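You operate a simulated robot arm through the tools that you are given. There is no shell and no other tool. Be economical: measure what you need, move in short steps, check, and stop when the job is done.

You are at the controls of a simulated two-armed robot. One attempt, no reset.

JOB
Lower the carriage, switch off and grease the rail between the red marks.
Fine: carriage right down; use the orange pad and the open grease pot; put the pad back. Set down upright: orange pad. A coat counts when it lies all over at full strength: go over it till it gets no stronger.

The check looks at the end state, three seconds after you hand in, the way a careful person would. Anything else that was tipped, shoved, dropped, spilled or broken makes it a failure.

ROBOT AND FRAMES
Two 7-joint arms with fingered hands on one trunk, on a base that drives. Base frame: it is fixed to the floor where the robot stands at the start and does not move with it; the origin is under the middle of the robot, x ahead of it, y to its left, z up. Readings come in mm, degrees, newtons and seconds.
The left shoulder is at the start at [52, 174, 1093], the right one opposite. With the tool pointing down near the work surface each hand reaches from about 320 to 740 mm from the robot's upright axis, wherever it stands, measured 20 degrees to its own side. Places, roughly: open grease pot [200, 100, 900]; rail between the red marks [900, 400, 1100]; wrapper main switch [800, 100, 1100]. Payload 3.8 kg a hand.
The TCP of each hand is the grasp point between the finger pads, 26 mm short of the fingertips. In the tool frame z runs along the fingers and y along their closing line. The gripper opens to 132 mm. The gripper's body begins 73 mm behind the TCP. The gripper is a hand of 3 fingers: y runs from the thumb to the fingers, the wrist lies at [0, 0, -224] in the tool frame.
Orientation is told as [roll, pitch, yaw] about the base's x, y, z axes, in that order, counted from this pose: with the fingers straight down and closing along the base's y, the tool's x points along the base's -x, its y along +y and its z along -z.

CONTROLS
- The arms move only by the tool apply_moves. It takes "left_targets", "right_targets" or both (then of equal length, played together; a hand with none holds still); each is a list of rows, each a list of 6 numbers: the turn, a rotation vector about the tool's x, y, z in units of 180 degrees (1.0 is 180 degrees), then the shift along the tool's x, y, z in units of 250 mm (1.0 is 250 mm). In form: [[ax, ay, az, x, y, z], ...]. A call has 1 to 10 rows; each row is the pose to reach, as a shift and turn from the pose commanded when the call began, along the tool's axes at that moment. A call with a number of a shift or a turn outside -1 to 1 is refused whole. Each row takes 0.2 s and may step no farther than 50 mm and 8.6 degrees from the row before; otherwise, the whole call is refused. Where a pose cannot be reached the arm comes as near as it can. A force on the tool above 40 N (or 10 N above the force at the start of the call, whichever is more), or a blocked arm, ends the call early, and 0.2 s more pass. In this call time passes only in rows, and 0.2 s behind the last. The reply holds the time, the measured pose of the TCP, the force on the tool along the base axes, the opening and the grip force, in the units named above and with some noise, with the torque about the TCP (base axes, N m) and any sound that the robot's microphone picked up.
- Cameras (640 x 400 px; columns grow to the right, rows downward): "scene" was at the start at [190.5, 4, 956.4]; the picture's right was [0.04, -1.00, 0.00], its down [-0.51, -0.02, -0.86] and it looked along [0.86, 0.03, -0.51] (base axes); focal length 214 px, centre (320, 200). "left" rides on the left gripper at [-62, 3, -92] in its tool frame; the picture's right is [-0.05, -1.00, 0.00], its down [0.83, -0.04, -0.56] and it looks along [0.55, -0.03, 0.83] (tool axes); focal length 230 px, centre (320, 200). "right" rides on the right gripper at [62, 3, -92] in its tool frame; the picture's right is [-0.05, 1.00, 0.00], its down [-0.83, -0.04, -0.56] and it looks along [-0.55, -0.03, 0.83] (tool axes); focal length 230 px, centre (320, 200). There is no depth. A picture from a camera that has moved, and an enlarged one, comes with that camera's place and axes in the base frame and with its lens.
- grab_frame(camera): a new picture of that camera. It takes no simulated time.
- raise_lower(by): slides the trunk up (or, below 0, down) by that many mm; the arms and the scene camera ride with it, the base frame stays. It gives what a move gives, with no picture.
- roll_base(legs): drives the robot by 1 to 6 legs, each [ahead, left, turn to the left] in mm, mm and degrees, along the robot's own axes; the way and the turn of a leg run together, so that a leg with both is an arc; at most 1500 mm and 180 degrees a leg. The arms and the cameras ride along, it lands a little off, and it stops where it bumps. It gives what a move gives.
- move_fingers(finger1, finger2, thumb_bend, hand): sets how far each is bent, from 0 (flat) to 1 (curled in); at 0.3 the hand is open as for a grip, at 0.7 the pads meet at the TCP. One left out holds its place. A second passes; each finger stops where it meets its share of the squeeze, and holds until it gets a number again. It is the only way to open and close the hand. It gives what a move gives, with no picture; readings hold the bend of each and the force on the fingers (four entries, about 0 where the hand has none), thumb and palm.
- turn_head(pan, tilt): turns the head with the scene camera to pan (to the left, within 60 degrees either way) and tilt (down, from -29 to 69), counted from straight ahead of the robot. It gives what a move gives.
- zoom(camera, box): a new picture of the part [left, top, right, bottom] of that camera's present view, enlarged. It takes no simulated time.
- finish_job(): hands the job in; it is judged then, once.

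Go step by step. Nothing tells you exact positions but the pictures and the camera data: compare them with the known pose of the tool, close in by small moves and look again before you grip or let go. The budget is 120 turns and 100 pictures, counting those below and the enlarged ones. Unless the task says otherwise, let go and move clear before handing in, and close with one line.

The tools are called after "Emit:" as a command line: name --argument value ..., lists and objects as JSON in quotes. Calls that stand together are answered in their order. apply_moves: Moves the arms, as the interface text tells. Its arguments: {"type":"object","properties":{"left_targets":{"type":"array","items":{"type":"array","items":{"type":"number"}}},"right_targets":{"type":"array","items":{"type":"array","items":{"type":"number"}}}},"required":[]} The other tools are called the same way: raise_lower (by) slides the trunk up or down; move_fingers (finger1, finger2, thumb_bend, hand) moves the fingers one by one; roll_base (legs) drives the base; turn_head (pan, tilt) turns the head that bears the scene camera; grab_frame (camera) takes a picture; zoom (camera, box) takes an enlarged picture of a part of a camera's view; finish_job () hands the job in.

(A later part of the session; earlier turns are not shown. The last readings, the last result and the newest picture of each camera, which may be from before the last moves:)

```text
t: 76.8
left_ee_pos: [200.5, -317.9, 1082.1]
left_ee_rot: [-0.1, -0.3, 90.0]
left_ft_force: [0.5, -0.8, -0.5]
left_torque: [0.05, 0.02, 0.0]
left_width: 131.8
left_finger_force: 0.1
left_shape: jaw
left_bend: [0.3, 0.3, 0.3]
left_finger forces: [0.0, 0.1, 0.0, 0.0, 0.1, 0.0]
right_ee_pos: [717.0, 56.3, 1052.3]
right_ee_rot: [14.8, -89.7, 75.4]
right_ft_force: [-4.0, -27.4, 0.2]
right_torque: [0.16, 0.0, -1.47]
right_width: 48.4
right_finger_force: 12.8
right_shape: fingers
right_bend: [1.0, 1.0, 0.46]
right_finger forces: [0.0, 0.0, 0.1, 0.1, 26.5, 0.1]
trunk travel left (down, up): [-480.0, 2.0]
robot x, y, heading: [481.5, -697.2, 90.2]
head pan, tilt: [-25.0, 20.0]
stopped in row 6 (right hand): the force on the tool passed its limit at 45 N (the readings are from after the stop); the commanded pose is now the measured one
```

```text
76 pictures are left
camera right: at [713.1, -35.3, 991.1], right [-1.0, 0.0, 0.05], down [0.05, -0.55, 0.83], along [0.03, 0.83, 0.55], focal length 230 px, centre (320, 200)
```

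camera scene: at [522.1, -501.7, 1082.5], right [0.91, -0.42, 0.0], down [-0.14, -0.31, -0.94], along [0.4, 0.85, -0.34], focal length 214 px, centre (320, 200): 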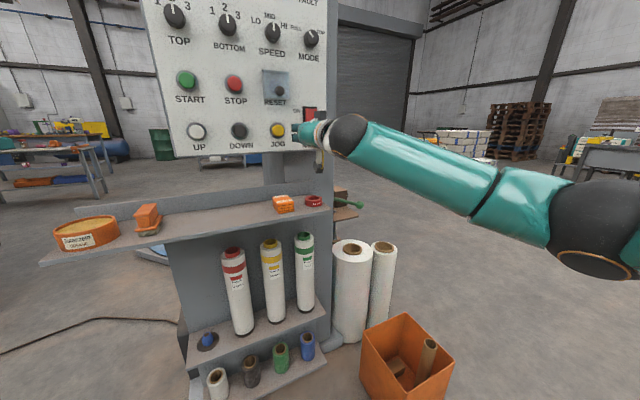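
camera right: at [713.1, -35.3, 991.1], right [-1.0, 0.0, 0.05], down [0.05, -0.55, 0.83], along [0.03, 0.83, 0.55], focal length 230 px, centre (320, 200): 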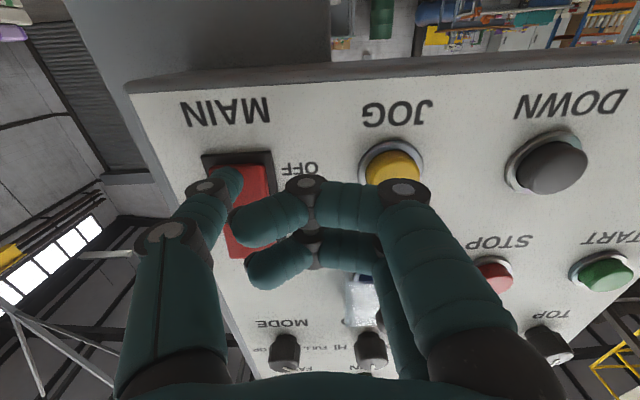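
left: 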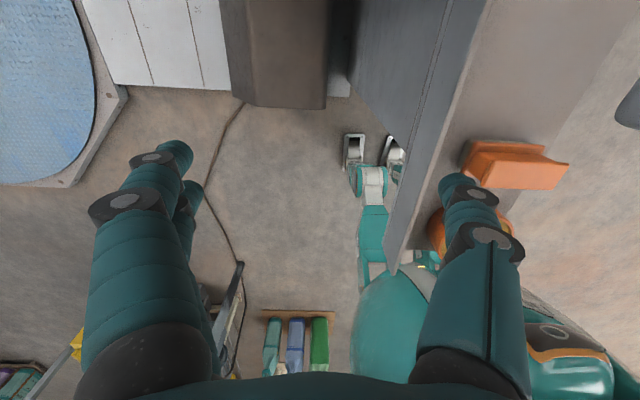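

No click yet; I'll back off a bit and check the display and rocker state.

Emit:
apply_moves --right_targets '[[0, 0, 0, 0, 0, -0.15], [0, 0, 0, 0, 0, -0.3], [0, 0, 0, 0, -0.15, -0.3]]'

Emit:
turn_head --pan -10 --tilt 0

Emit:
grab_frame --camera "scene"

Emit:
zoom --camera "right" --box '[180, 80, 380, 280]'

```text
t: 77.5
left_ee_pos: [201.5, -314.9, 1080.0]
left_ee_rot: [0.0, 0.0, 90.0]
left_ft_force: [0.5, -0.3, 0.2]
left_torque: [0.0, 0.02, -0.03]
left_width: 132.0
left_finger_force: 0.0
left_shape: jaw
left_bend: [0.3, 0.3, 0.3]
left_finger forces: [0.0, 0.0, 0.0, 0.0, 0.0, 0.0]
right_ee_pos: [755.7, -14.4, 1050.7]
right_ee_rot: [22.1, -89.3, 67.9]
right_ft_force: [0.2, -0.3, 0.7]
right_torque: [0.02, -0.02, 0.03]
right_width: 47.4
right_finger_force: 0.1
right_shape: fingers
right_bend: [1.0, 1.0, 0.45]
right_finger forces: [0.0, 0.1, 0.0, 0.0, 0.1, 0.0]
trunk travel left (down, up): [-480.0, 2.0]
robot x, y, heading: [477.0, -701.2, 90.0]
head pan, tilt: [-25.0, 20.0]
```

```text
t: 78.4
left_ee_pos: [201.7, -315.3, 1080.0]
left_ee_rot: [-0.1, 0.0, 89.9]
left_ft_force: [-0.1, 0.6, 0.2]
left_torque: [0.02, 0.02, -0.01]
left_width: 132.2
left_finger_force: 0.0
left_shape: jaw
left_bend: [0.3, 0.3, 0.3]
left_finger forces: [0.1, 0.1, 0.0, 0.0, 0.0, 0.0]
right_ee_pos: [755.4, -13.8, 1049.9]
right_ee_rot: [17.0, -89.4, 73.2]
right_ft_force: [0.0, -0.5, -1.0]
right_torque: [0.0, 0.0, -0.02]
right_width: 47.6
right_finger_force: 0.1
right_shape: fingers
right_bend: [1.0, 1.0, 0.45]
right_finger forces: [0.1, 0.1, 0.0, 0.1, 0.0, 0.1]
trunk travel left (down, up): [-480.0, 2.0]
robot x, y, heading: [484.3, -697.1, 89.7]
head pan, tilt: [-10.0, 0.0]
```

```text
75 pictures are left
camera scene: at [499.6, -499.5, 1114.9], right [0.98, -0.17, 0.0], down [0.0, 0.0, -1.0], along [0.17, 0.98, 0.0], focal length 214 px, centre (320, 200)
```

scene: 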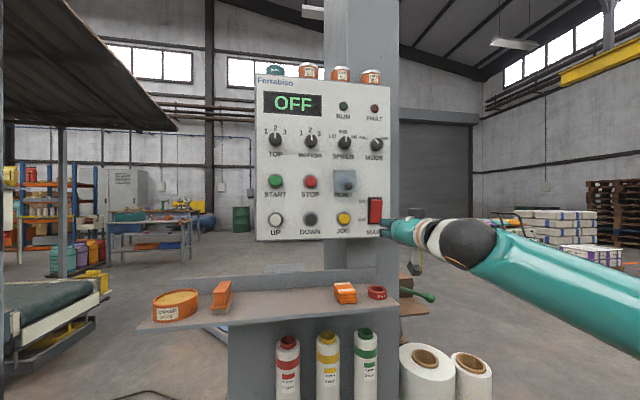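

```text
2.00 times, centred on (280, 180) of right
camera zoom: at [751.4, -106.5, 989.9], right [-1.0, 0.0, 0.05], down [0.05, -0.55, 0.84], along [0.03, 0.84, 0.55], focal length 460 px, centre (400, 240)
```

zoom: 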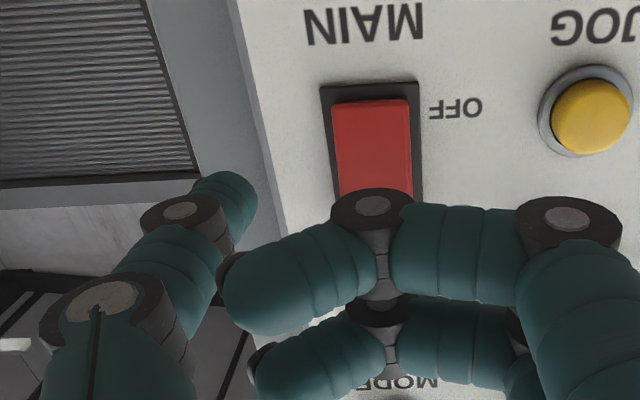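

The display shows OFF. Now I'll retract and drive around to the +x side to inspect the rail and carriage.

Emit:
apply_moves --right_targets '[[0, 0, 0, 0, 0, -0.19], [0, 0, 0, 0, 0, -0.38], [0, 0, 0, 0, 0, -0.57], [0, 0, 0, 0, 0, -0.76]]'

Emit:
roll_base --legs '[[-250, 0, 0], [0, -1300, 0], [0, 0, 50]]'

Emit:
turn_head --pan 0 --tilt 15

Emit:
grab_frame --camera "scene"

```text
t: 79.4
left_ee_pos: [200.6, -317.0, 1079.2]
left_ee_rot: [0.0, -0.1, 90.0]
left_ft_force: [0.0, -0.6, 0.1]
left_torque: [0.05, 0.01, 0.0]
left_width: 131.8
left_finger_force: 0.0
left_shape: jaw
left_bend: [0.3, 0.3, 0.3]
left_finger forces: [0.1, 0.1, 0.0, 0.0, 0.0, 0.0]
right_ee_pos: [756.6, -206.5, 1053.3]
right_ee_rot: [17.5, -89.5, 72.6]
right_ft_force: [-0.3, 0.2, 0.1]
right_torque: [-0.01, -0.01, -0.01]
right_width: 47.4
right_finger_force: 0.1
right_shape: fingers
right_bend: [1.0, 1.0, 0.45]
right_finger forces: [0.0, 0.0, 0.1, 0.0, 0.0, 0.1]
trunk travel left (down, up): [-480.0, 2.0]
robot x, y, heading: [482.6, -699.6, 90.2]
head pan, tilt: [-10.0, 0.0]
```

```text
t: 94.7
left_ee_pos: [1316.9, -912.0, 1079.2]
left_ee_rot: [0.0, 0.0, 140.2]
left_ft_force: [0.2, 0.7, 0.0]
left_torque: [-0.03, -0.04, 0.01]
left_width: 132.2
left_finger_force: 0.0
left_shape: jaw
left_bend: [0.3, 0.3, 0.3]
left_finger forces: [0.0, 0.1, 0.0, 0.0, 0.0, 0.0]
right_ee_pos: [1587.5, -415.1, 1052.0]
right_ee_rot: [17.1, -89.4, 123.2]
right_ft_force: [-0.5, 0.0, 0.9]
right_torque: [0.01, 0.01, 0.02]
right_width: 47.4
right_finger_force: 0.1
right_shape: fingers
right_bend: [1.0, 1.0, 0.45]
right_finger forces: [0.1, 0.1, 0.0, 0.0, 0.0, 0.0]
trunk travel left (down, up): [-480.0, 2.0]
robot x, y, heading: [1785.4, -942.3, 140.3]
head pan, tilt: [-10.0, 0.0]
```

```text
t: 95.5
left_ee_pos: [1316.2, -912.6, 1079.5]
left_ee_rot: [-0.1, -0.2, 140.2]
left_ft_force: [0.2, -0.4, 0.0]
left_torque: [0.02, 0.02, -0.04]
left_width: 131.9
left_finger_force: 0.1
left_shape: jaw
left_bend: [0.3, 0.3, 0.3]
left_finger forces: [0.1, 0.1, 0.0, 0.0, 0.1, 0.0]
right_ee_pos: [1588.7, -414.8, 1051.7]
right_ee_rot: [17.9, -89.5, 122.5]
right_ft_force: [-0.1, 0.3, -0.2]
right_torque: [-0.01, -0.01, 0.02]
right_width: 47.7
right_finger_force: 0.0
right_shape: fingers
right_bend: [1.0, 1.0, 0.45]
right_finger forces: [0.0, 0.1, 0.0, 0.0, 0.1, 0.0]
trunk travel left (down, up): [-480.0, 2.0]
robot x, y, heading: [1789.8, -945.3, 140.4]
head pan, tilt: [0.0, 15.0]
```

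```text
73 pictures are left
camera scene: at [1636.4, -812.3, 1090.9], right [0.64, 0.77, 0.0], down [0.2, -0.17, -0.97], along [-0.74, 0.62, -0.26], focal length 214 px, centre (320, 200)
```

scene: 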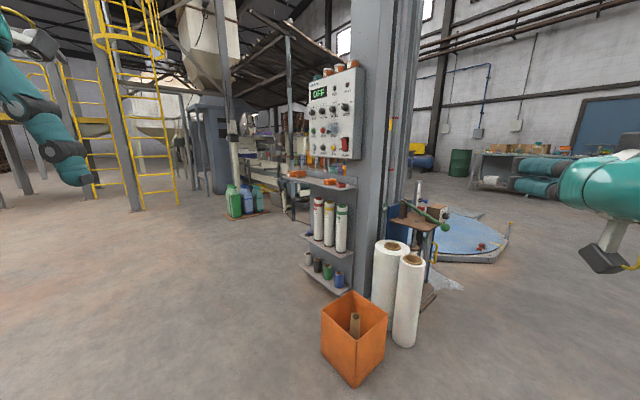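

Emit:
zoom --camera "scene" --box '[340, 60, 480, 300]'

Emit:
roll_base --legs '[[0, -700, 0], [0, 0, 40]]'

Emit:
turn_head --pan 15 --tilt 15

Emit:
grab_frame --camera "scene"

```text
1.67 times, centred on (410, 180) of scene
camera zoom: at [1636.4, -812.3, 1090.9], right [0.64, 0.77, 0.0], down [0.2, -0.17, -0.97], along [-0.74, 0.62, -0.26], focal length 358 px, centre (170, 233)
```

zoom: 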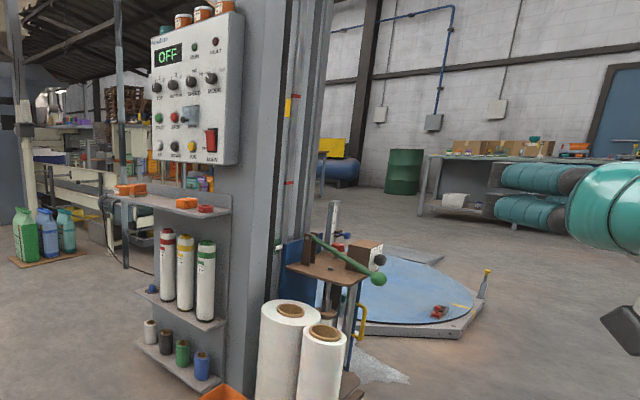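

```text
t: 104.0
left_ee_pos: [1858.7, -682.2, 1080.3]
left_ee_rot: [-0.1, 0.0, 179.8]
left_ft_force: [0.4, -0.8, -0.2]
left_torque: [0.01, 0.04, 0.03]
left_width: 131.8
left_finger_force: 0.0
left_shape: jaw
left_bend: [0.3, 0.3, 0.3]
left_finger forces: [0.0, 0.0, 0.0, 0.0, 0.0, 0.0]
right_ee_pos: [1750.5, -126.1, 1051.4]
right_ee_rot: [17.3, -89.4, 162.8]
right_ft_force: [0.1, 0.9, 0.3]
right_torque: [0.0, -0.02, -0.05]
right_width: 47.5
right_finger_force: 0.0
right_shape: fingers
right_bend: [1.0, 1.0, 0.45]
right_finger forces: [0.0, 0.0, 0.0, 0.0, 0.0, 0.0]
trunk travel left (down, up): [-480.0, 2.0]
robot x, y, heading: [2239.0, -405.3, 179.8]
head pan, tilt: [0.0, 15.0]
```

```text
t: 104.7
left_ee_pos: [1858.5, -682.6, 1080.0]
left_ee_rot: [0.0, -0.1, 179.9]
left_ft_force: [0.2, 0.4, -0.4]
left_torque: [0.04, 0.0, 0.03]
left_width: 132.2
left_finger_force: 0.0
left_shape: jaw
left_bend: [0.3, 0.3, 0.3]
left_finger forces: [0.1, 0.0, 0.0, 0.0, 0.1, 0.0]
right_ee_pos: [1749.9, -125.8, 1051.9]
right_ee_rot: [18.1, -89.4, 162.0]
right_ft_force: [0.5, -0.6, 0.2]
right_torque: [-0.03, 0.01, 0.03]
right_width: 47.4
right_finger_force: 0.1
right_shape: fingers
right_bend: [1.0, 1.0, 0.45]
right_finger forces: [0.2, 0.1, 0.1, 0.0, 0.1, 0.0]
trunk travel left (down, up): [-480.0, 2.0]
robot x, y, heading: [2241.2, -399.9, 180.0]
head pan, tilt: [15.0, 15.0]
```

```text
71 pictures are left
camera scene: at [2044.5, -425.4, 1090.8], right [-0.26, 0.97, 0.0], down [0.25, 0.07, -0.97], along [-0.93, -0.25, -0.26], focal length 214 px, centre (320, 200)
```

scene: 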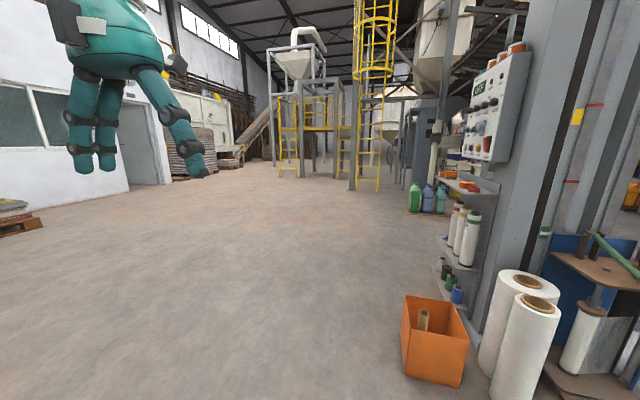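

Emit:
turn_head --pan -30 --tilt 10

Emit:
grab_frame --camera "scene"

Emit:
zoom --camera "scene" --box '[140, 60, 360, 320]'

```text
t: 105.9
left_ee_pos: [1859.5, -682.2, 1080.0]
left_ee_rot: [0.0, 0.0, 179.8]
left_ft_force: [0.3, 0.0, -0.1]
left_torque: [0.0, -0.01, -0.01]
left_width: 132.0
left_finger_force: 0.0
left_shape: jaw
left_bend: [0.3, 0.3, 0.3]
left_finger forces: [0.1, 0.0, 0.0, 0.0, 0.0, 0.0]
right_ee_pos: [1750.2, -126.3, 1051.9]
right_ee_rot: [17.4, -89.4, 162.7]
right_ft_force: [0.0, 0.2, -0.7]
right_torque: [0.02, 0.0, 0.02]
right_width: 47.5
right_finger_force: 0.0
right_shape: fingers
right_bend: [1.0, 1.0, 0.45]
right_finger forces: [0.1, 0.1, 0.1, 0.0, 0.1, 0.0]
trunk travel left (down, up): [-480.0, 2.0]
robot x, y, heading: [2242.8, -399.0, 179.8]
head pan, tilt: [-30.0, 10.0]
```

```text
70 pictures are left
camera scene: at [2054.2, -354.9, 1098.9], right [0.5, 0.87, 0.0], down [0.15, -0.09, -0.98], along [-0.85, 0.49, -0.17], focal length 214 px, centre (320, 200)
```

scene: 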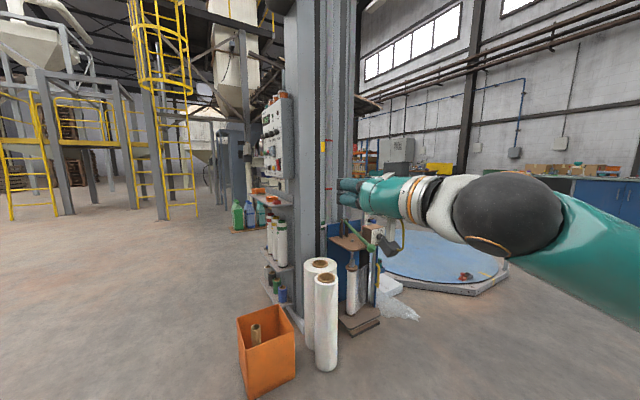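

```text
1.54 times, centred on (250, 190) of scene
camera zoom: at [2054.2, -354.9, 1098.9], right [0.5, 0.87, 0.0], down [0.15, -0.09, -0.98], along [-0.85, 0.49, -0.17], focal length 330 px, centre (428, 215)
```

zoom: 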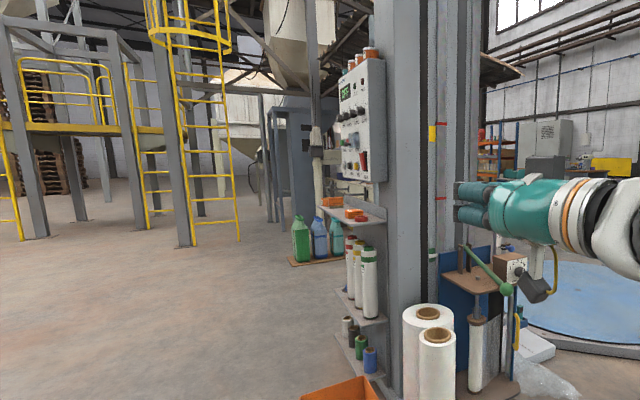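

The rail faces +x at about [870, 380], marks near z≈935 and 1235, and the carriage is at the floor. Plan: grip the pad from above with the right hand (closing along x), dip, then rub with the hand pointing toward −x. First I'll return the right hand to pointing down and drive back to the shelf.

Emit:
apply_moves --right_targets '[[0, 0.047, 0, -0.01, 0, -0.03], [0, 0.094, 0, -0.02, 0, -0.06], [0, 0.141, 0, -0.03, 0, -0.09], [0, 0.188, 0, -0.04, 0, -0.12], [0, 0.235, 0, -0.05, 0, -0.15], [0, 0.282, 0, -0.06, 0, -0.18], [0, 0.329, 0, -0.07, 0, -0.21], [0, 0.376, 0, -0.08, 0, -0.24], [0, 0.423, 0, -0.09, 0, -0.27], [0, 0.47, 0, -0.11, 0, -0.28]]'

Emit:
move_fingers --hand "right" --finger1 0.3 --finger2 0.3 --thumb_bend 0.3

Emit:
roll_base --legs '[[0, 0, -90], [-450, 0, 0], [0, 1500, 0], [0, 590, 0]]'

Emit:
turn_head --pan -10 --tilt 25

Emit:
grab_frame --camera "scene"

```text
t: 108.1
left_ee_pos: [1858.8, -682.9, 1078.5]
left_ee_rot: [-0.1, 0.1, 179.9]
left_ft_force: [0.5, 0.4, 0.0]
left_torque: [-0.02, -0.01, 0.0]
left_width: 132.0
left_finger_force: 0.0
left_shape: jaw
left_bend: [0.3, 0.3, 0.3]
left_finger forces: [0.0, 0.0, 0.1, 0.0, 0.0, 0.0]
right_ee_pos: [1819.1, -126.4, 1079.9]
right_ee_rot: [0.2, -4.7, -180.0]
right_ft_force: [0.1, 0.1, 0.7]
right_torque: [0.0, 0.05, -0.02]
right_width: 47.3
right_finger_force: 0.1
right_shape: fingers
right_bend: [1.0, 1.0, 0.45]
right_finger forces: [0.0, 0.1, 0.1, 0.1, 0.0, 0.0]
trunk travel left (down, up): [-480.0, 2.0]
robot x, y, heading: [2242.1, -401.0, 180.2]
head pan, tilt: [-30.0, 10.0]
```

```text
t: 109.1
left_ee_pos: [1859.9, -681.8, 1081.0]
left_ee_rot: [0.1, 0.0, 179.9]
left_ft_force: [0.7, -0.2, 0.6]
left_torque: [0.0, -0.02, -0.03]
left_width: 131.4
left_finger_force: 0.1
left_shape: jaw
left_bend: [0.3, 0.3, 0.3]
left_finger forces: [0.1, 0.0, 0.0, 0.1, 0.1, 0.1]
right_ee_pos: [1818.9, -126.8, 1080.4]
right_ee_rot: [0.2, -4.8, -179.9]
right_ft_force: [0.1, -0.8, -0.8]
right_torque: [-0.01, 0.03, -0.03]
right_width: 133.8
right_finger_force: 0.0
right_shape: fingers
right_bend: [0.3, 0.3, 0.3]
right_finger forces: [0.1, 0.1, 0.0, 0.0, 0.0, 0.0]
trunk travel left (down, up): [-480.0, 2.0]
robot x, y, heading: [2242.2, -404.8, 179.7]
head pan, tilt: [-30.0, 10.0]
```

```text
t: 133.9
left_ee_pos: [-150.3, -448.0, 1079.2]
left_ee_rot: [0.1, 0.0, 89.5]
left_ft_force: [-0.1, -0.5, 0.3]
left_torque: [0.0, -0.02, -0.02]
left_width: 131.9
left_finger_force: 0.0
left_shape: jaw
left_bend: [0.3, 0.3, 0.3]
left_finger forces: [0.1, 0.0, 0.1, 0.1, 0.0, 0.0]
right_ee_pos: [406.1, -412.4, 1083.1]
right_ee_rot: [0.2, -4.9, 89.7]
right_ft_force: [-0.4, 0.5, 0.3]
right_torque: [0.02, 0.0, 0.01]
right_width: 133.6
right_finger_force: 0.0
right_shape: fingers
right_bend: [0.3, 0.3, 0.3]
right_finger forces: [0.0, 0.0, 0.1, 0.1, 0.1, 0.0]
trunk travel left (down, up): [-480.0, 2.0]
robot x, y, heading: [127.7, -833.8, 89.6]
head pan, tilt: [-30.0, 10.0]
```

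```text
t: 134.7
left_ee_pos: [-150.6, -448.5, 1080.0]
left_ee_rot: [-0.1, -0.2, 89.5]
left_ft_force: [-0.3, -0.8, -0.6]
left_torque: [-0.01, -0.03, -0.02]
left_width: 132.1
left_finger_force: 0.1
left_shape: jaw
left_bend: [0.3, 0.3, 0.3]
left_finger forces: [0.0, 0.0, 0.1, 0.0, 0.0, 0.1]
right_ee_pos: [406.3, -412.3, 1080.6]
right_ee_rot: [0.2, -4.9, 89.6]
right_ft_force: [0.0, 0.0, -0.2]
right_torque: [-0.03, -0.04, -0.01]
right_width: 134.0
right_finger_force: 0.0
right_shape: fingers
right_bend: [0.3, 0.3, 0.3]
right_finger forces: [0.0, 0.1, 0.0, 0.0, 0.0, 0.1]
trunk travel left (down, up): [-480.0, 2.0]
robot x, y, heading: [123.9, -832.0, 89.7]
head pan, tilt: [-10.0, 25.0]
```

```text
68 pictures are left
camera scene: at [147.0, -633.3, 1074.6], right [0.98, -0.18, 0.0], down [-0.08, -0.41, -0.91], along [0.16, 0.89, -0.42], focal length 214 px, centre (320, 200)
```

scene: 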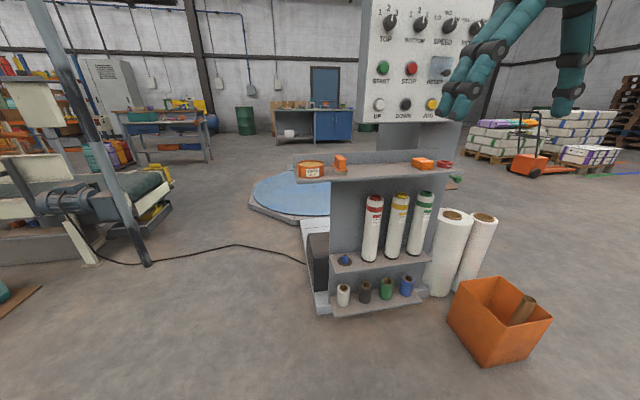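

Pot ≈[247, 77, rim ~865], pad ≈[351, 78, ~870]; panel's left edge is near x≈420, so clearance is tight but fine. I'll drive closer and look down with the right hand camera.

Emit:
roll_base --legs '[[340, 0, 0.3]]'

Emit:
apply_moves --right_targets '[[0, 0.027, 0, 0, 0.12, 0], [0, 0.027, 0, -0.1, 0.24, 0]]'

Emit:
grab_frame --camera "right"

Emit:
turn_head --pan -20 --tilt 30

Emit:
grab_frame --camera "scene"

```text
t: 137.0
left_ee_pos: [-148.5, -111.1, 1079.1]
left_ee_rot: [0.0, -0.2, 89.6]
left_ft_force: [-0.1, -0.1, -0.4]
left_torque: [0.0, 0.01, 0.0]
left_width: 132.0
left_finger_force: 0.1
left_shape: jaw
left_bend: [0.3, 0.3, 0.3]
left_finger forces: [0.1, 0.0, 0.1, 0.0, 0.0, 0.1]
right_ee_pos: [407.7, -73.7, 1081.2]
right_ee_rot: [0.2, -4.9, 89.7]
right_ft_force: [0.4, -0.5, 0.9]
right_torque: [-0.01, 0.02, 0.03]
right_width: 134.0
right_finger_force: 0.1
right_shape: fingers
right_bend: [0.3, 0.3, 0.3]
right_finger forces: [0.1, 0.0, 0.1, 0.0, 0.0, 0.0]
trunk travel left (down, up): [-480.0, 2.0]
robot x, y, heading: [132.8, -496.9, 89.6]
head pan, tilt: [-10.0, 25.0]
```

```text
t: 137.6
left_ee_pos: [-149.5, -109.2, 1080.0]
left_ee_rot: [0.0, 0.0, 89.6]
left_ft_force: [-1.0, 0.1, 0.2]
left_torque: [0.0, -0.03, 0.01]
left_width: 132.0
left_finger_force: 0.0
left_shape: jaw
left_bend: [0.3, 0.3, 0.3]
left_finger forces: [0.0, 0.1, 0.0, 0.0, 0.0, 0.0]
right_ee_pos: [347.5, -47.2, 1081.4]
right_ee_rot: [0.1, 0.1, 89.9]
right_ft_force: [-0.1, 1.1, 0.3]
right_torque: [0.04, 0.02, -0.01]
right_width: 133.9
right_finger_force: 0.0
right_shape: fingers
right_bend: [0.3, 0.3, 0.3]
right_finger forces: [0.0, 0.1, 0.1, 0.0, 0.0, 0.0]
trunk travel left (down, up): [-480.0, 2.0]
robot x, y, heading: [131.5, -494.2, 89.4]
head pan, tilt: [-10.0, 25.0]
```

```text
67 pictures are left
camera right: at [343.5, -108.3, 1174.9], right [-1.0, 0.06, 0.0], down [0.05, 0.83, 0.55], along [0.03, 0.55, -0.83], focal length 230 px, centre (320, 200)
```

right: 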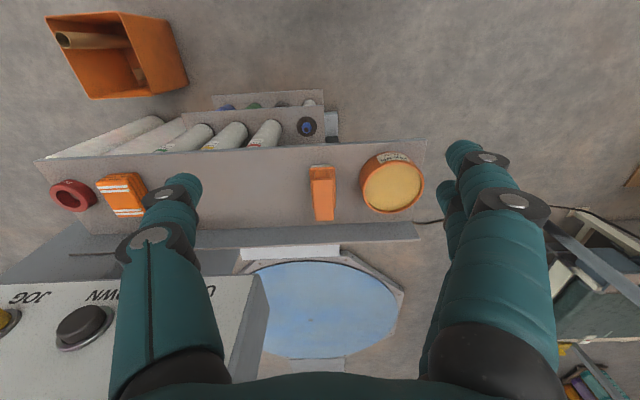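

```text
t: 138.3
left_ee_pos: [-147.7, -111.3, 1080.5]
left_ee_rot: [0.1, -0.1, 89.5]
left_ft_force: [-0.3, 0.6, 0.6]
left_torque: [-0.02, -0.05, -0.01]
left_width: 131.9
left_finger_force: 0.1
left_shape: jaw
left_bend: [0.3, 0.3, 0.3]
left_finger forces: [0.1, 0.0, 0.1, 0.1, 0.0, 0.1]
right_ee_pos: [347.1, -49.8, 1083.3]
right_ee_rot: [0.2, 0.0, 89.9]
right_ft_force: [-0.5, -0.2, -0.2]
right_torque: [-0.04, 0.0, -0.01]
right_width: 134.1
right_finger_force: 0.0
right_shape: fingers
right_bend: [0.3, 0.3, 0.3]
right_finger forces: [0.1, 0.0, 0.1, 0.1, 0.1, 0.0]
trunk travel left (down, up): [-480.0, 2.0]
robot x, y, heading: [128.4, -492.6, 89.6]
head pan, tilt: [-20.0, 30.0]
```

```text
66 pictures are left
camera scene: at [163.9, -301.0, 1066.7], right [0.94, -0.35, 0.0], down [-0.17, -0.47, -0.87], along [0.3, 0.81, -0.5], focal length 214 px, centre (320, 200)
```

scene: 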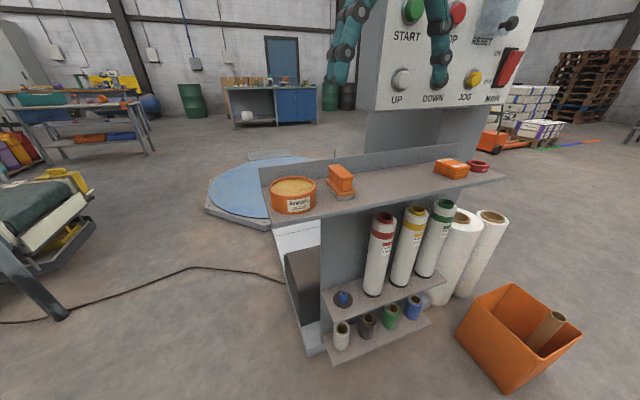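

Emit:
zoom --camera "scene" --box '[260, 140, 390, 225]'

Emit:
zoom --camera "right" --box '[250, 120, 440, 260]'

```text
4.71 times, centred on (325, 182) of scene
camera zoom: at [163.9, -301.0, 1066.7], right [0.94, -0.35, 0.0], down [-0.17, -0.47, -0.87], along [0.3, 0.81, -0.5], focal length 1009 px, centre (296, 282)
```

zoom: 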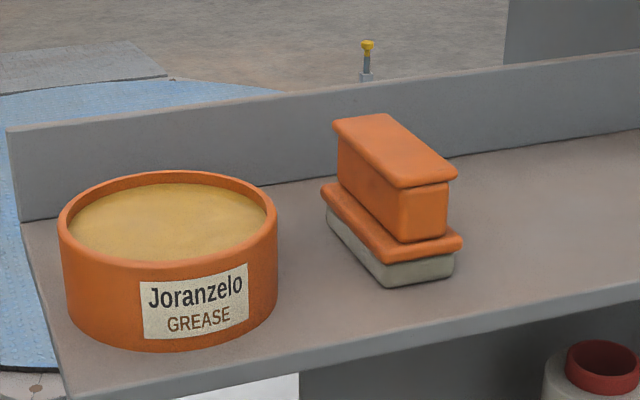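

```text
2.86 times, centred on (345, 190) of right
camera zoom: at [344.8, -109.7, 1175.5], right [-1.0, 0.06, 0.0], down [0.05, 0.83, 0.56], along [0.03, 0.55, -0.83], focal length 657 px, centre (249, 229)
```

zoom: 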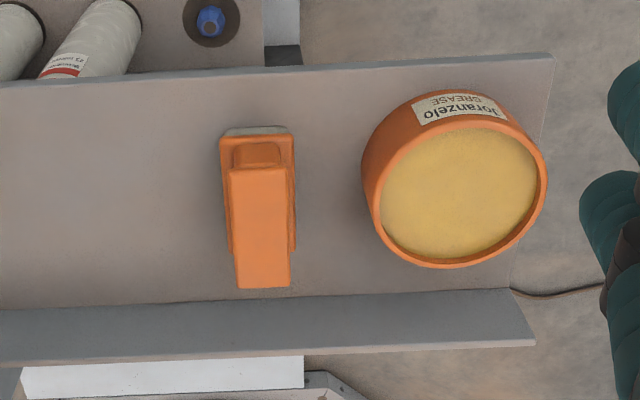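

Pad: centre ≈[349, 75], y 39–111, handle ≈30 mm wide, top ≈900, shelf ≈855; pot rim centre ≈[244, 72, 877], inner diameter ≈82. I'll narrow the hand and move above the pad.

Emit:
move_fingers --hand "right" --finger1 0.49 --finger2 0.49 --thumb_bend 0.49

Emit:
apply_moves --right_targets '[[0, 0, 0, -0.164, 0, 0], [0, 0, 0, -0.328, -0.005, 0], [0, 0, 0, -0.492, -0.01, 0], [0, 0, 0, -0.492, -0.01, 0.18], [0, 0, 0, -0.492, -0.01, 0.36], [0, 0, 0, -0.492, -0.01, 0.48]]'

Emit:
grab_frame --camera "right"

Emit:
grab_frame --camera "scene"

```text
t: 139.3
left_ee_pos: [-148.3, -110.4, 1080.8]
left_ee_rot: [0.1, -0.2, 89.6]
left_ft_force: [0.3, 0.9, -0.8]
left_torque: [0.01, -0.03, -0.02]
left_width: 132.1
left_finger_force: 0.0
left_shape: jaw
left_bend: [0.3, 0.3, 0.3]
left_finger forces: [0.0, 0.1, 0.0, 0.0, 0.1, 0.0]
right_ee_pos: [348.7, -49.3, 1083.3]
right_ee_rot: [0.2, 0.0, 89.7]
right_ft_force: [0.1, 0.1, -1.0]
right_torque: [0.0, 0.01, 0.01]
right_width: 71.8
right_finger_force: 0.1
right_shape: fingers
right_bend: [0.49, 0.49, 0.49]
right_finger forces: [0.0, 0.1, 0.0, 0.0, 0.1, 0.1]
trunk travel left (down, up): [-480.0, 2.0]
robot x, y, heading: [129.4, -495.4, 89.5]
head pan, tilt: [-20.0, 30.0]
```

```text
t: 140.7
left_ee_pos: [-147.7, -110.6, 1079.6]
left_ee_rot: [-0.1, -0.1, 89.6]
left_ft_force: [0.5, 0.4, -0.3]
left_torque: [0.01, -0.04, 0.02]
left_width: 131.9
left_finger_force: 0.0
left_shape: jaw
left_bend: [0.3, 0.3, 0.3]
left_finger forces: [0.0, 0.0, 0.1, 0.1, 0.0, 0.1]
right_ee_pos: [351.8, 74.4, 963.9]
right_ee_rot: [0.2, 0.0, 89.7]
right_ft_force: [-0.5, -0.3, -1.0]
right_torque: [0.01, -0.01, -0.03]
right_width: 71.8
right_finger_force: 0.1
right_shape: fingers
right_bend: [0.49, 0.49, 0.49]
right_finger forces: [0.1, 0.0, 0.0, 0.0, 0.0, 0.0]
trunk travel left (down, up): [-480.0, 2.0]
robot x, y, heading: [130.9, -494.3, 89.7]
head pan, tilt: [-20.0, 30.0]
```

```text
63 pictures are left
camera right: at [347.7, 12.9, 1056.2], right [-1.0, 0.06, 0.0], down [0.05, 0.83, 0.56], along [0.03, 0.56, -0.83], focal length 230 px, centre (320, 200)
```

right: 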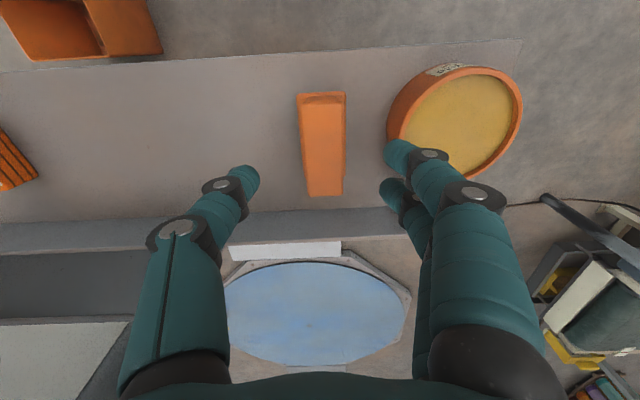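

```text
62 pictures are left
camera scene: at [164.0, -300.7, 1066.6], right [0.94, -0.35, 0.0], down [-0.17, -0.47, -0.87], along [0.3, 0.81, -0.5], focal length 214 px, centre (320, 200)
```

scene: 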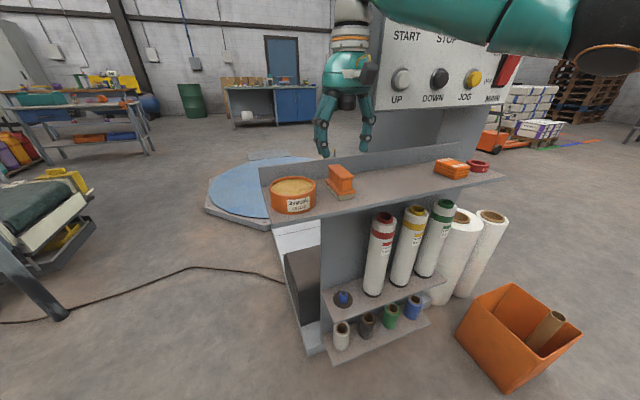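

Aligned: cap centre ≈[349, 76]. Descending in steps to TCP z≈900.

Emit:
apply_moves --right_targets '[[0, 0, 0, -0.006, 0.01, 0.14], [0, 0, 0, -0.006, 0.01, 0.256]]'

Emit:
grab_frame --camera "right"

Emit:
zoom --camera "scene" --box '[260, 120, 400, 225]'

```text
t: 141.3
left_ee_pos: [-149.0, -111.2, 1080.7]
left_ee_rot: [0.0, 0.0, 89.6]
left_ft_force: [-0.4, 0.3, -0.3]
left_torque: [0.01, 0.0, 0.01]
left_width: 132.0
left_finger_force: 0.1
left_shape: jaw
left_bend: [0.3, 0.3, 0.3]
left_finger forces: [0.0, 0.1, 0.0, 0.1, 0.0, 0.1]
right_ee_pos: [349.4, 75.3, 900.2]
right_ee_rot: [0.2, -0.1, 89.8]
right_ft_force: [-0.2, -0.8, -0.4]
right_torque: [-0.01, 0.02, 0.01]
right_width: 72.0
right_finger_force: 0.0
right_shape: fingers
right_bend: [0.49, 0.49, 0.49]
right_finger forces: [0.0, 0.1, 0.0, 0.1, 0.0, 0.1]
trunk travel left (down, up): [-480.0, 2.0]
robot x, y, heading: [131.3, -492.1, 89.6]
head pan, tilt: [-20.0, 30.0]
```

```text
61 pictures are left
camera right: at [345.3, 14.7, 992.3], right [-1.0, 0.06, 0.0], down [0.05, 0.83, 0.56], along [0.03, 0.55, -0.83], focal length 230 px, centre (320, 200)
```

right: 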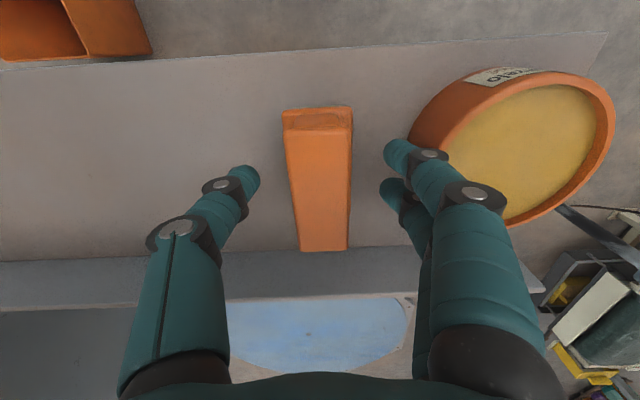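

```text
3.81 times, centred on (330, 172) of scene
camera zoom: at [164.0, -300.8, 1066.6], right [0.94, -0.35, 0.0], down [-0.17, -0.47, -0.87], along [0.3, 0.81, -0.5], focal length 817 px, centre (282, 305)
```

zoom: 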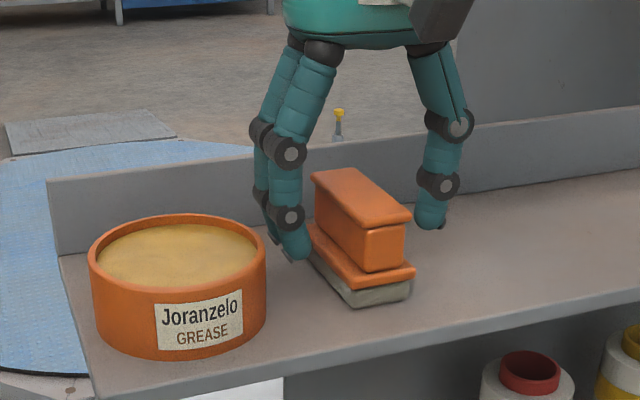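

Fingertips sit about at the flange top. I'll raise 5 mm and close gently on the handle.

Emit:
apply_moves --right_targets '[[0, 0, 0, 0, 0, -0.02]]'

Emit:
move_fingers --hand "right" --finger1 0.66 --finger2 0.66 --thumb_bend 0.66

Emit:
grab_frame --camera "right"

Emit:
zoom --camera "scene" --box '[260, 120, 400, 225]'

```text
t: 141.7
left_ee_pos: [-148.9, -111.2, 1080.8]
left_ee_rot: [-0.1, 0.0, 89.6]
left_ft_force: [-0.5, -0.3, -0.1]
left_torque: [0.02, -0.01, 0.04]
left_width: 131.9
left_finger_force: 0.1
left_shape: jaw
left_bend: [0.3, 0.3, 0.3]
left_finger forces: [0.1, 0.0, 0.1, 0.0, 0.0, 0.0]
right_ee_pos: [348.4, 76.1, 904.5]
right_ee_rot: [0.1, 0.0, 89.9]
right_ft_force: [0.6, -0.8, 0.0]
right_torque: [0.03, 0.01, 0.01]
right_width: 72.1
right_finger_force: 0.0
right_shape: fingers
right_bend: [0.49, 0.49, 0.49]
right_finger forces: [0.0, 0.1, 0.0, 0.0, 0.0, 0.0]
trunk travel left (down, up): [-480.0, 2.0]
robot x, y, heading: [126.3, -491.7, 89.6]
head pan, tilt: [-20.0, 30.0]
```

```text
t: 142.7
left_ee_pos: [-148.8, -111.4, 1080.7]
left_ee_rot: [0.1, -0.1, 89.6]
left_ft_force: [-0.4, 0.9, 0.4]
left_torque: [-0.02, 0.0, 0.02]
left_width: 131.8
left_finger_force: 0.0
left_shape: jaw
left_bend: [0.3, 0.3, 0.3]
left_finger forces: [0.0, 0.1, 0.1, 0.0, 0.0, 0.0]
right_ee_pos: [348.0, 75.5, 904.7]
right_ee_rot: [0.2, -0.1, 89.7]
right_ft_force: [-0.9, 0.2, 0.6]
right_torque: [0.02, 0.0, 0.04]
right_width: 25.3
right_finger_force: 4.0
right_shape: fingers
right_bend: [0.63, 0.63, 0.64]
right_finger forces: [2.0, 2.1, 0.0, 0.0, 3.8, 0.1]
trunk travel left (down, up): [-480.0, 2.0]
robot x, y, heading: [125.4, -496.8, 89.5]
head pan, tilt: [-20.0, 30.0]
```

```text
59 pictures are left
camera right: at [344.9, 15.0, 997.2], right [-1.0, 0.06, 0.0], down [0.05, 0.83, 0.56], along [0.03, 0.55, -0.83], focal length 230 px, centre (320, 200)
```

right: 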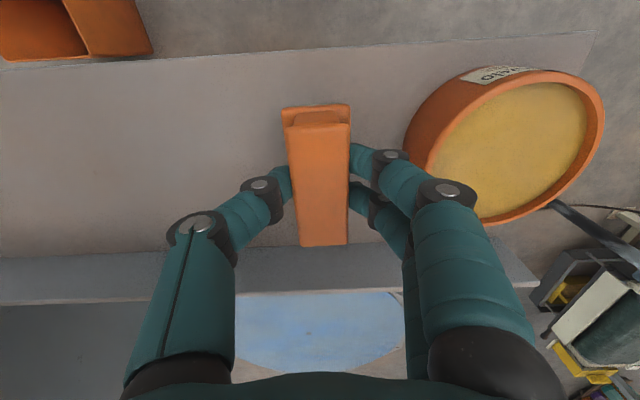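

```text
3.81 times, centred on (330, 172) of scene
camera zoom: at [163.9, -300.8, 1066.6], right [0.94, -0.35, 0.0], down [-0.17, -0.47, -0.87], along [0.3, 0.81, -0.5], focal length 817 px, centre (282, 305)
```

zoom: 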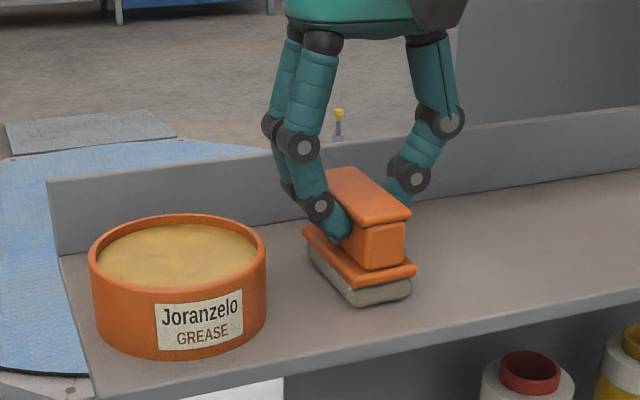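

Gripping the waist under the cap nicely. I'll squeeze firmer and lift 60 mm.

Emit:
move_fingers --hand "right" --finger1 0.78 --finger2 0.78 --thumb_bend 0.78

Emit:
apply_moves --right_targets '[[0, 0, 0, 0, 0, -0.04], [0, 0, 0, 0, 0.03, -0.12], [0, 0, 0, 0, 0.06, -0.24]]'

Emit:
zoom --camera "scene" --box '[250, 100, 400, 225]'

Emit:
grab_frame --camera "right"

```text
t: 143.7
left_ee_pos: [-147.6, -110.5, 1080.0]
left_ee_rot: [0.0, -0.2, 89.5]
left_ft_force: [-0.4, -0.5, -0.3]
left_torque: [-0.02, 0.02, -0.04]
left_width: 132.0
left_finger_force: 0.1
left_shape: jaw
left_bend: [0.3, 0.3, 0.3]
left_finger forces: [0.1, 0.1, 0.0, 0.0, 0.1, 0.1]
right_ee_pos: [348.6, 76.3, 904.3]
right_ee_rot: [0.1, 0.1, 89.8]
right_ft_force: [0.2, 0.5, 0.2]
right_torque: [0.0, -0.02, 0.01]
right_width: 21.9
right_finger_force: 20.5
right_shape: fingers
right_bend: [0.66, 0.66, 0.67]
right_finger forces: [10.3, 10.3, 0.0, 0.0, 20.5, 0.0]
trunk travel left (down, up): [-480.0, 2.0]
robot x, y, heading: [129.8, -491.9, 89.2]
head pan, tilt: [-20.0, 30.0]
```

```text
t: 144.5
left_ee_pos: [-148.9, -110.2, 1080.4]
left_ee_rot: [0.1, -0.2, 89.6]
left_ft_force: [-0.2, 0.7, 0.2]
left_torque: [-0.02, 0.01, 0.0]
left_width: 131.6
left_finger_force: 0.1
left_shape: jaw
left_bend: [0.3, 0.3, 0.3]
left_finger forces: [0.0, 0.0, 0.1, 0.0, 0.1, 0.1]
right_ee_pos: [333.8, 76.0, 964.2]
right_ee_rot: [0.3, -0.1, 89.9]
right_ft_force: [-0.7, 0.8, -0.3]
right_torque: [-0.01, 0.03, -0.03]
right_width: 22.4
right_finger_force: 20.9
right_shape: fingers
right_bend: [0.66, 0.66, 0.67]
right_finger forces: [10.3, 10.4, 0.0, 0.0, 20.6, 0.1]
trunk travel left (down, up): [-480.0, 2.0]
robot x, y, heading: [131.6, -493.8, 89.8]
head pan, tilt: [-20.0, 30.0]
```

```text
3.20 times, centred on (325, 162) of scene
camera zoom: at [163.7, -301.0, 1066.7], right [0.94, -0.35, 0.0], down [-0.17, -0.47, -0.87], along [0.3, 0.81, -0.5], focal length 686 px, centre (304, 320)
```

zoom: 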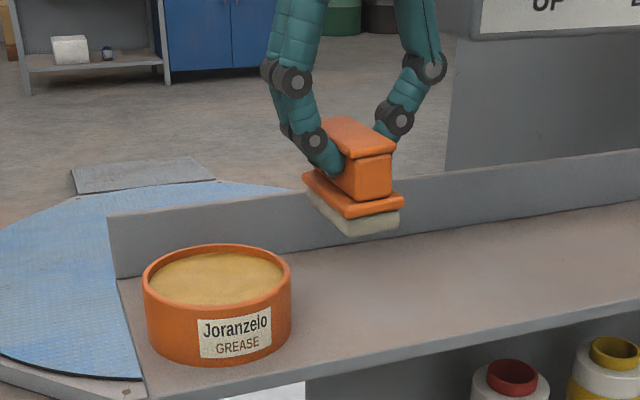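

```text
56 pictures are left
camera right: at [329.8, 15.1, 1057.5], right [-1.0, 0.06, 0.0], down [0.05, 0.83, 0.56], along [0.03, 0.56, -0.83], focal length 230 px, centre (320, 200)
```

right: 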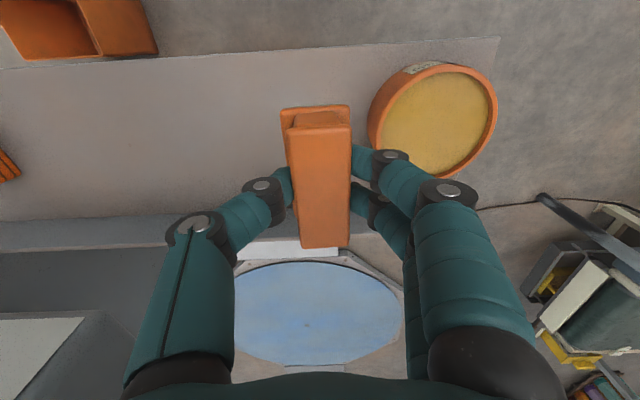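

Lifted cleanly. Pot centre re-measured ≈[245, 70]. I'll move over it with the sole ~13 mm above the rim and check.

Emit:
apply_moves --right_targets '[[0, 0, 0, 0.012, 0.178, 0], [0, 0, 0, 0.024, 0.356, 0], [0, 0, 0, 0.024, 0.356, 0.096]]'

Emit:
grab_frame --camera "right"

Emit:
zoom --camera "scene" --box '[230, 120, 370, 225]'

```text
t: 145.3
left_ee_pos: [-147.5, -110.2, 1080.4]
left_ee_rot: [0.0, 0.0, 89.7]
left_ft_force: [0.2, 0.5, 0.0]
left_torque: [-0.01, -0.01, -0.01]
left_width: 131.9
left_finger_force: 0.0
left_shape: jaw
left_bend: [0.3, 0.3, 0.3]
left_finger forces: [0.1, 0.0, 0.1, 0.0, 0.1, 0.0]
right_ee_pos: [245.8, 71.4, 938.8]
right_ee_rot: [0.1, 0.0, 89.7]
right_ft_force: [1.3, -0.4, -0.2]
right_torque: [-0.04, 0.03, 0.02]
right_width: 22.1
right_finger_force: 20.8
right_shape: fingers
right_bend: [0.66, 0.66, 0.67]
right_finger forces: [10.3, 10.3, 0.1, 0.1, 20.5, 0.0]
trunk travel left (down, up): [-480.0, 2.0]
robot x, y, heading: [130.8, -494.8, 89.7]
head pan, tilt: [-20.0, 30.0]
```

```text
55 pictures are left
camera right: at [241.7, 10.5, 1031.9], right [-1.0, 0.06, 0.0], down [0.05, 0.83, 0.55], along [0.03, 0.55, -0.83], focal length 230 px, centre (320, 200)
```

right: 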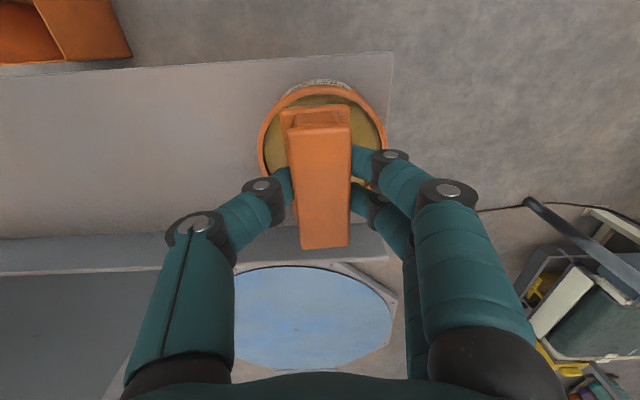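

```text
3.81 times, centred on (300, 172) of scene
camera zoom: at [164.6, -300.6, 1066.4], right [0.94, -0.35, 0.0], down [-0.17, -0.47, -0.87], along [0.3, 0.81, -0.5], focal length 817 px, centre (396, 305)
```

zoom: 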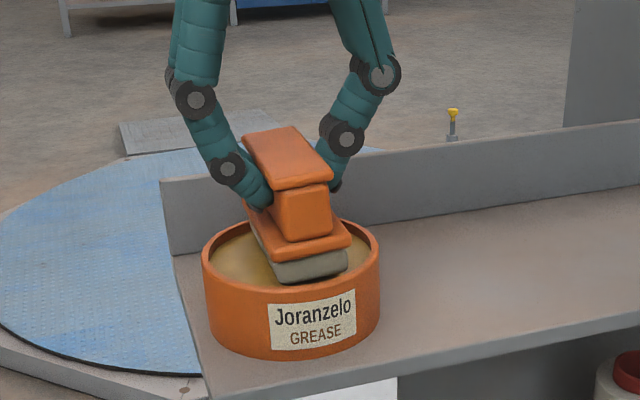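

The pot centre refines to ≈[245, 75]; I'll shift +4 mm in y and lower slowly into the grease.

Emit:
apply_moves --right_targets '[[0, 0, 0, -0.016, 0.004, 0], [0, 0, 0, -0.016, 0.004, 0.02], [0, 0, 0, -0.016, 0.004, 0.036]]'

Emit:
zoom --camera "scene" --box '[230, 120, 370, 225]'

Emit:
zoom --camera "right" --box '[240, 60, 420, 200]'

```text
t: 146.1
left_ee_pos: [-148.1, -112.3, 1081.6]
left_ee_rot: [-0.1, -0.2, 89.7]
left_ft_force: [0.4, -0.1, 0.5]
left_torque: [0.0, 0.01, 0.01]
left_width: 131.8
left_finger_force: 0.1
left_shape: jaw
left_bend: [0.3, 0.3, 0.3]
left_finger forces: [0.0, 0.0, 0.0, 0.1, 0.0, 0.1]
right_ee_pos: [243.8, 74.3, 934.3]
right_ee_rot: [0.2, -0.5, 89.9]
right_ft_force: [3.0, 0.3, 14.3]
right_torque: [-0.01, 0.05, -0.02]
right_width: 21.9
right_finger_force: 22.0
right_shape: fingers
right_bend: [0.69, 0.69, 0.67]
right_finger forces: [10.4, 10.4, 0.1, 0.0, 23.9, 0.0]
trunk travel left (down, up): [-480.0, 2.0]
robot x, y, heading: [127.9, -496.4, 89.7]
head pan, tilt: [-20.0, 30.0]
```

```text
3.81 times, centred on (300, 172) of scene
camera zoom: at [164.1, -301.8, 1067.3], right [0.94, -0.35, 0.0], down [-0.17, -0.47, -0.87], along [0.3, 0.81, -0.5], focal length 817 px, centre (396, 305)
```

zoom: 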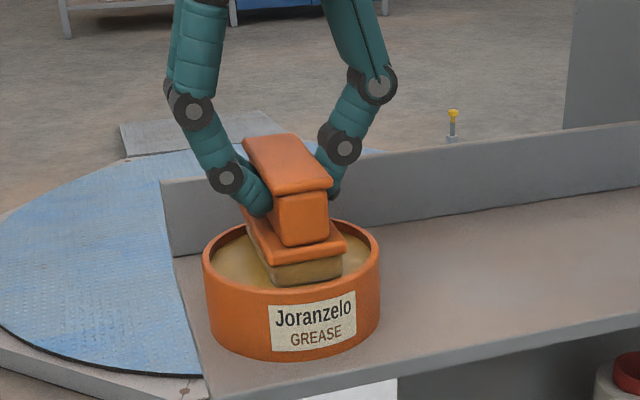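

```text
2.86 times, centred on (330, 130) of right
camera zoom: at [240.2, 13.3, 1026.9], right [-1.0, 0.06, 0.0], down [0.05, 0.83, 0.56], along [0.03, 0.56, -0.83], focal length 657 px, centre (291, 400)
```

zoom: 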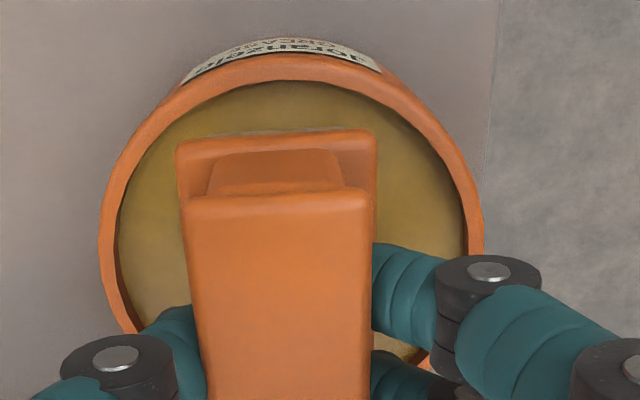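

Contact at 14 N and the sole's side has turned grease-coloured. I'll lift and check it.

Emit:
apply_moves --right_targets '[[0, 0, 0, 0, 0, -0.06], [0, 0, 0, 0, 0, -0.2], [0, 0, 0, 0, 0, -0.36]]'

Emit:
zoom --camera "scene" --box '[230, 100, 370, 225]'

```text
t: 146.9
left_ee_pos: [-147.3, -110.9, 1079.1]
left_ee_rot: [0.0, -0.2, 89.6]
left_ft_force: [0.5, 0.6, 0.5]
left_torque: [-0.03, 0.06, 0.02]
left_width: 131.9
left_finger_force: 0.1
left_shape: jaw
left_bend: [0.3, 0.3, 0.3]
left_finger forces: [0.0, 0.0, 0.0, 0.1, 0.1, 0.0]
right_ee_pos: [242.5, 73.4, 1022.5]
right_ee_rot: [0.2, 0.0, 89.8]
right_ft_force: [-0.4, -0.5, -0.9]
right_torque: [0.0, -0.02, 0.0]
right_width: 22.5
right_finger_force: 20.3
right_shape: fingers
right_bend: [0.68, 0.68, 0.68]
right_finger forces: [10.2, 10.1, 0.0, 0.0, 20.0, 0.0]
trunk travel left (down, up): [-480.0, 2.0]
robot x, y, heading: [131.0, -496.3, 89.9]
head pan, tilt: [-20.0, 30.0]
```

```text
3.20 times, centred on (300, 162) of scene
camera zoom: at [163.6, -300.9, 1066.7], right [0.94, -0.35, 0.0], down [-0.17, -0.47, -0.87], along [0.3, 0.81, -0.5], focal length 686 px, centre (384, 320)
```

zoom: 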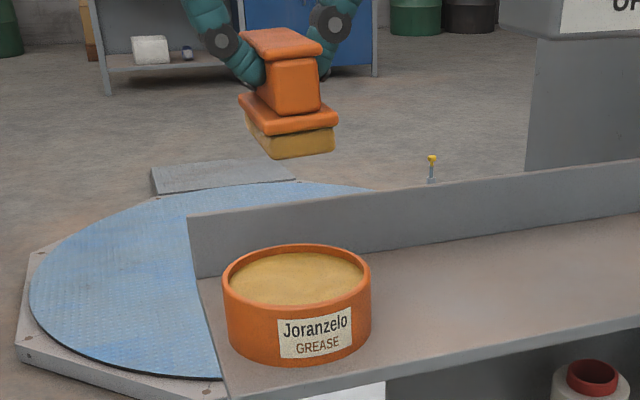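

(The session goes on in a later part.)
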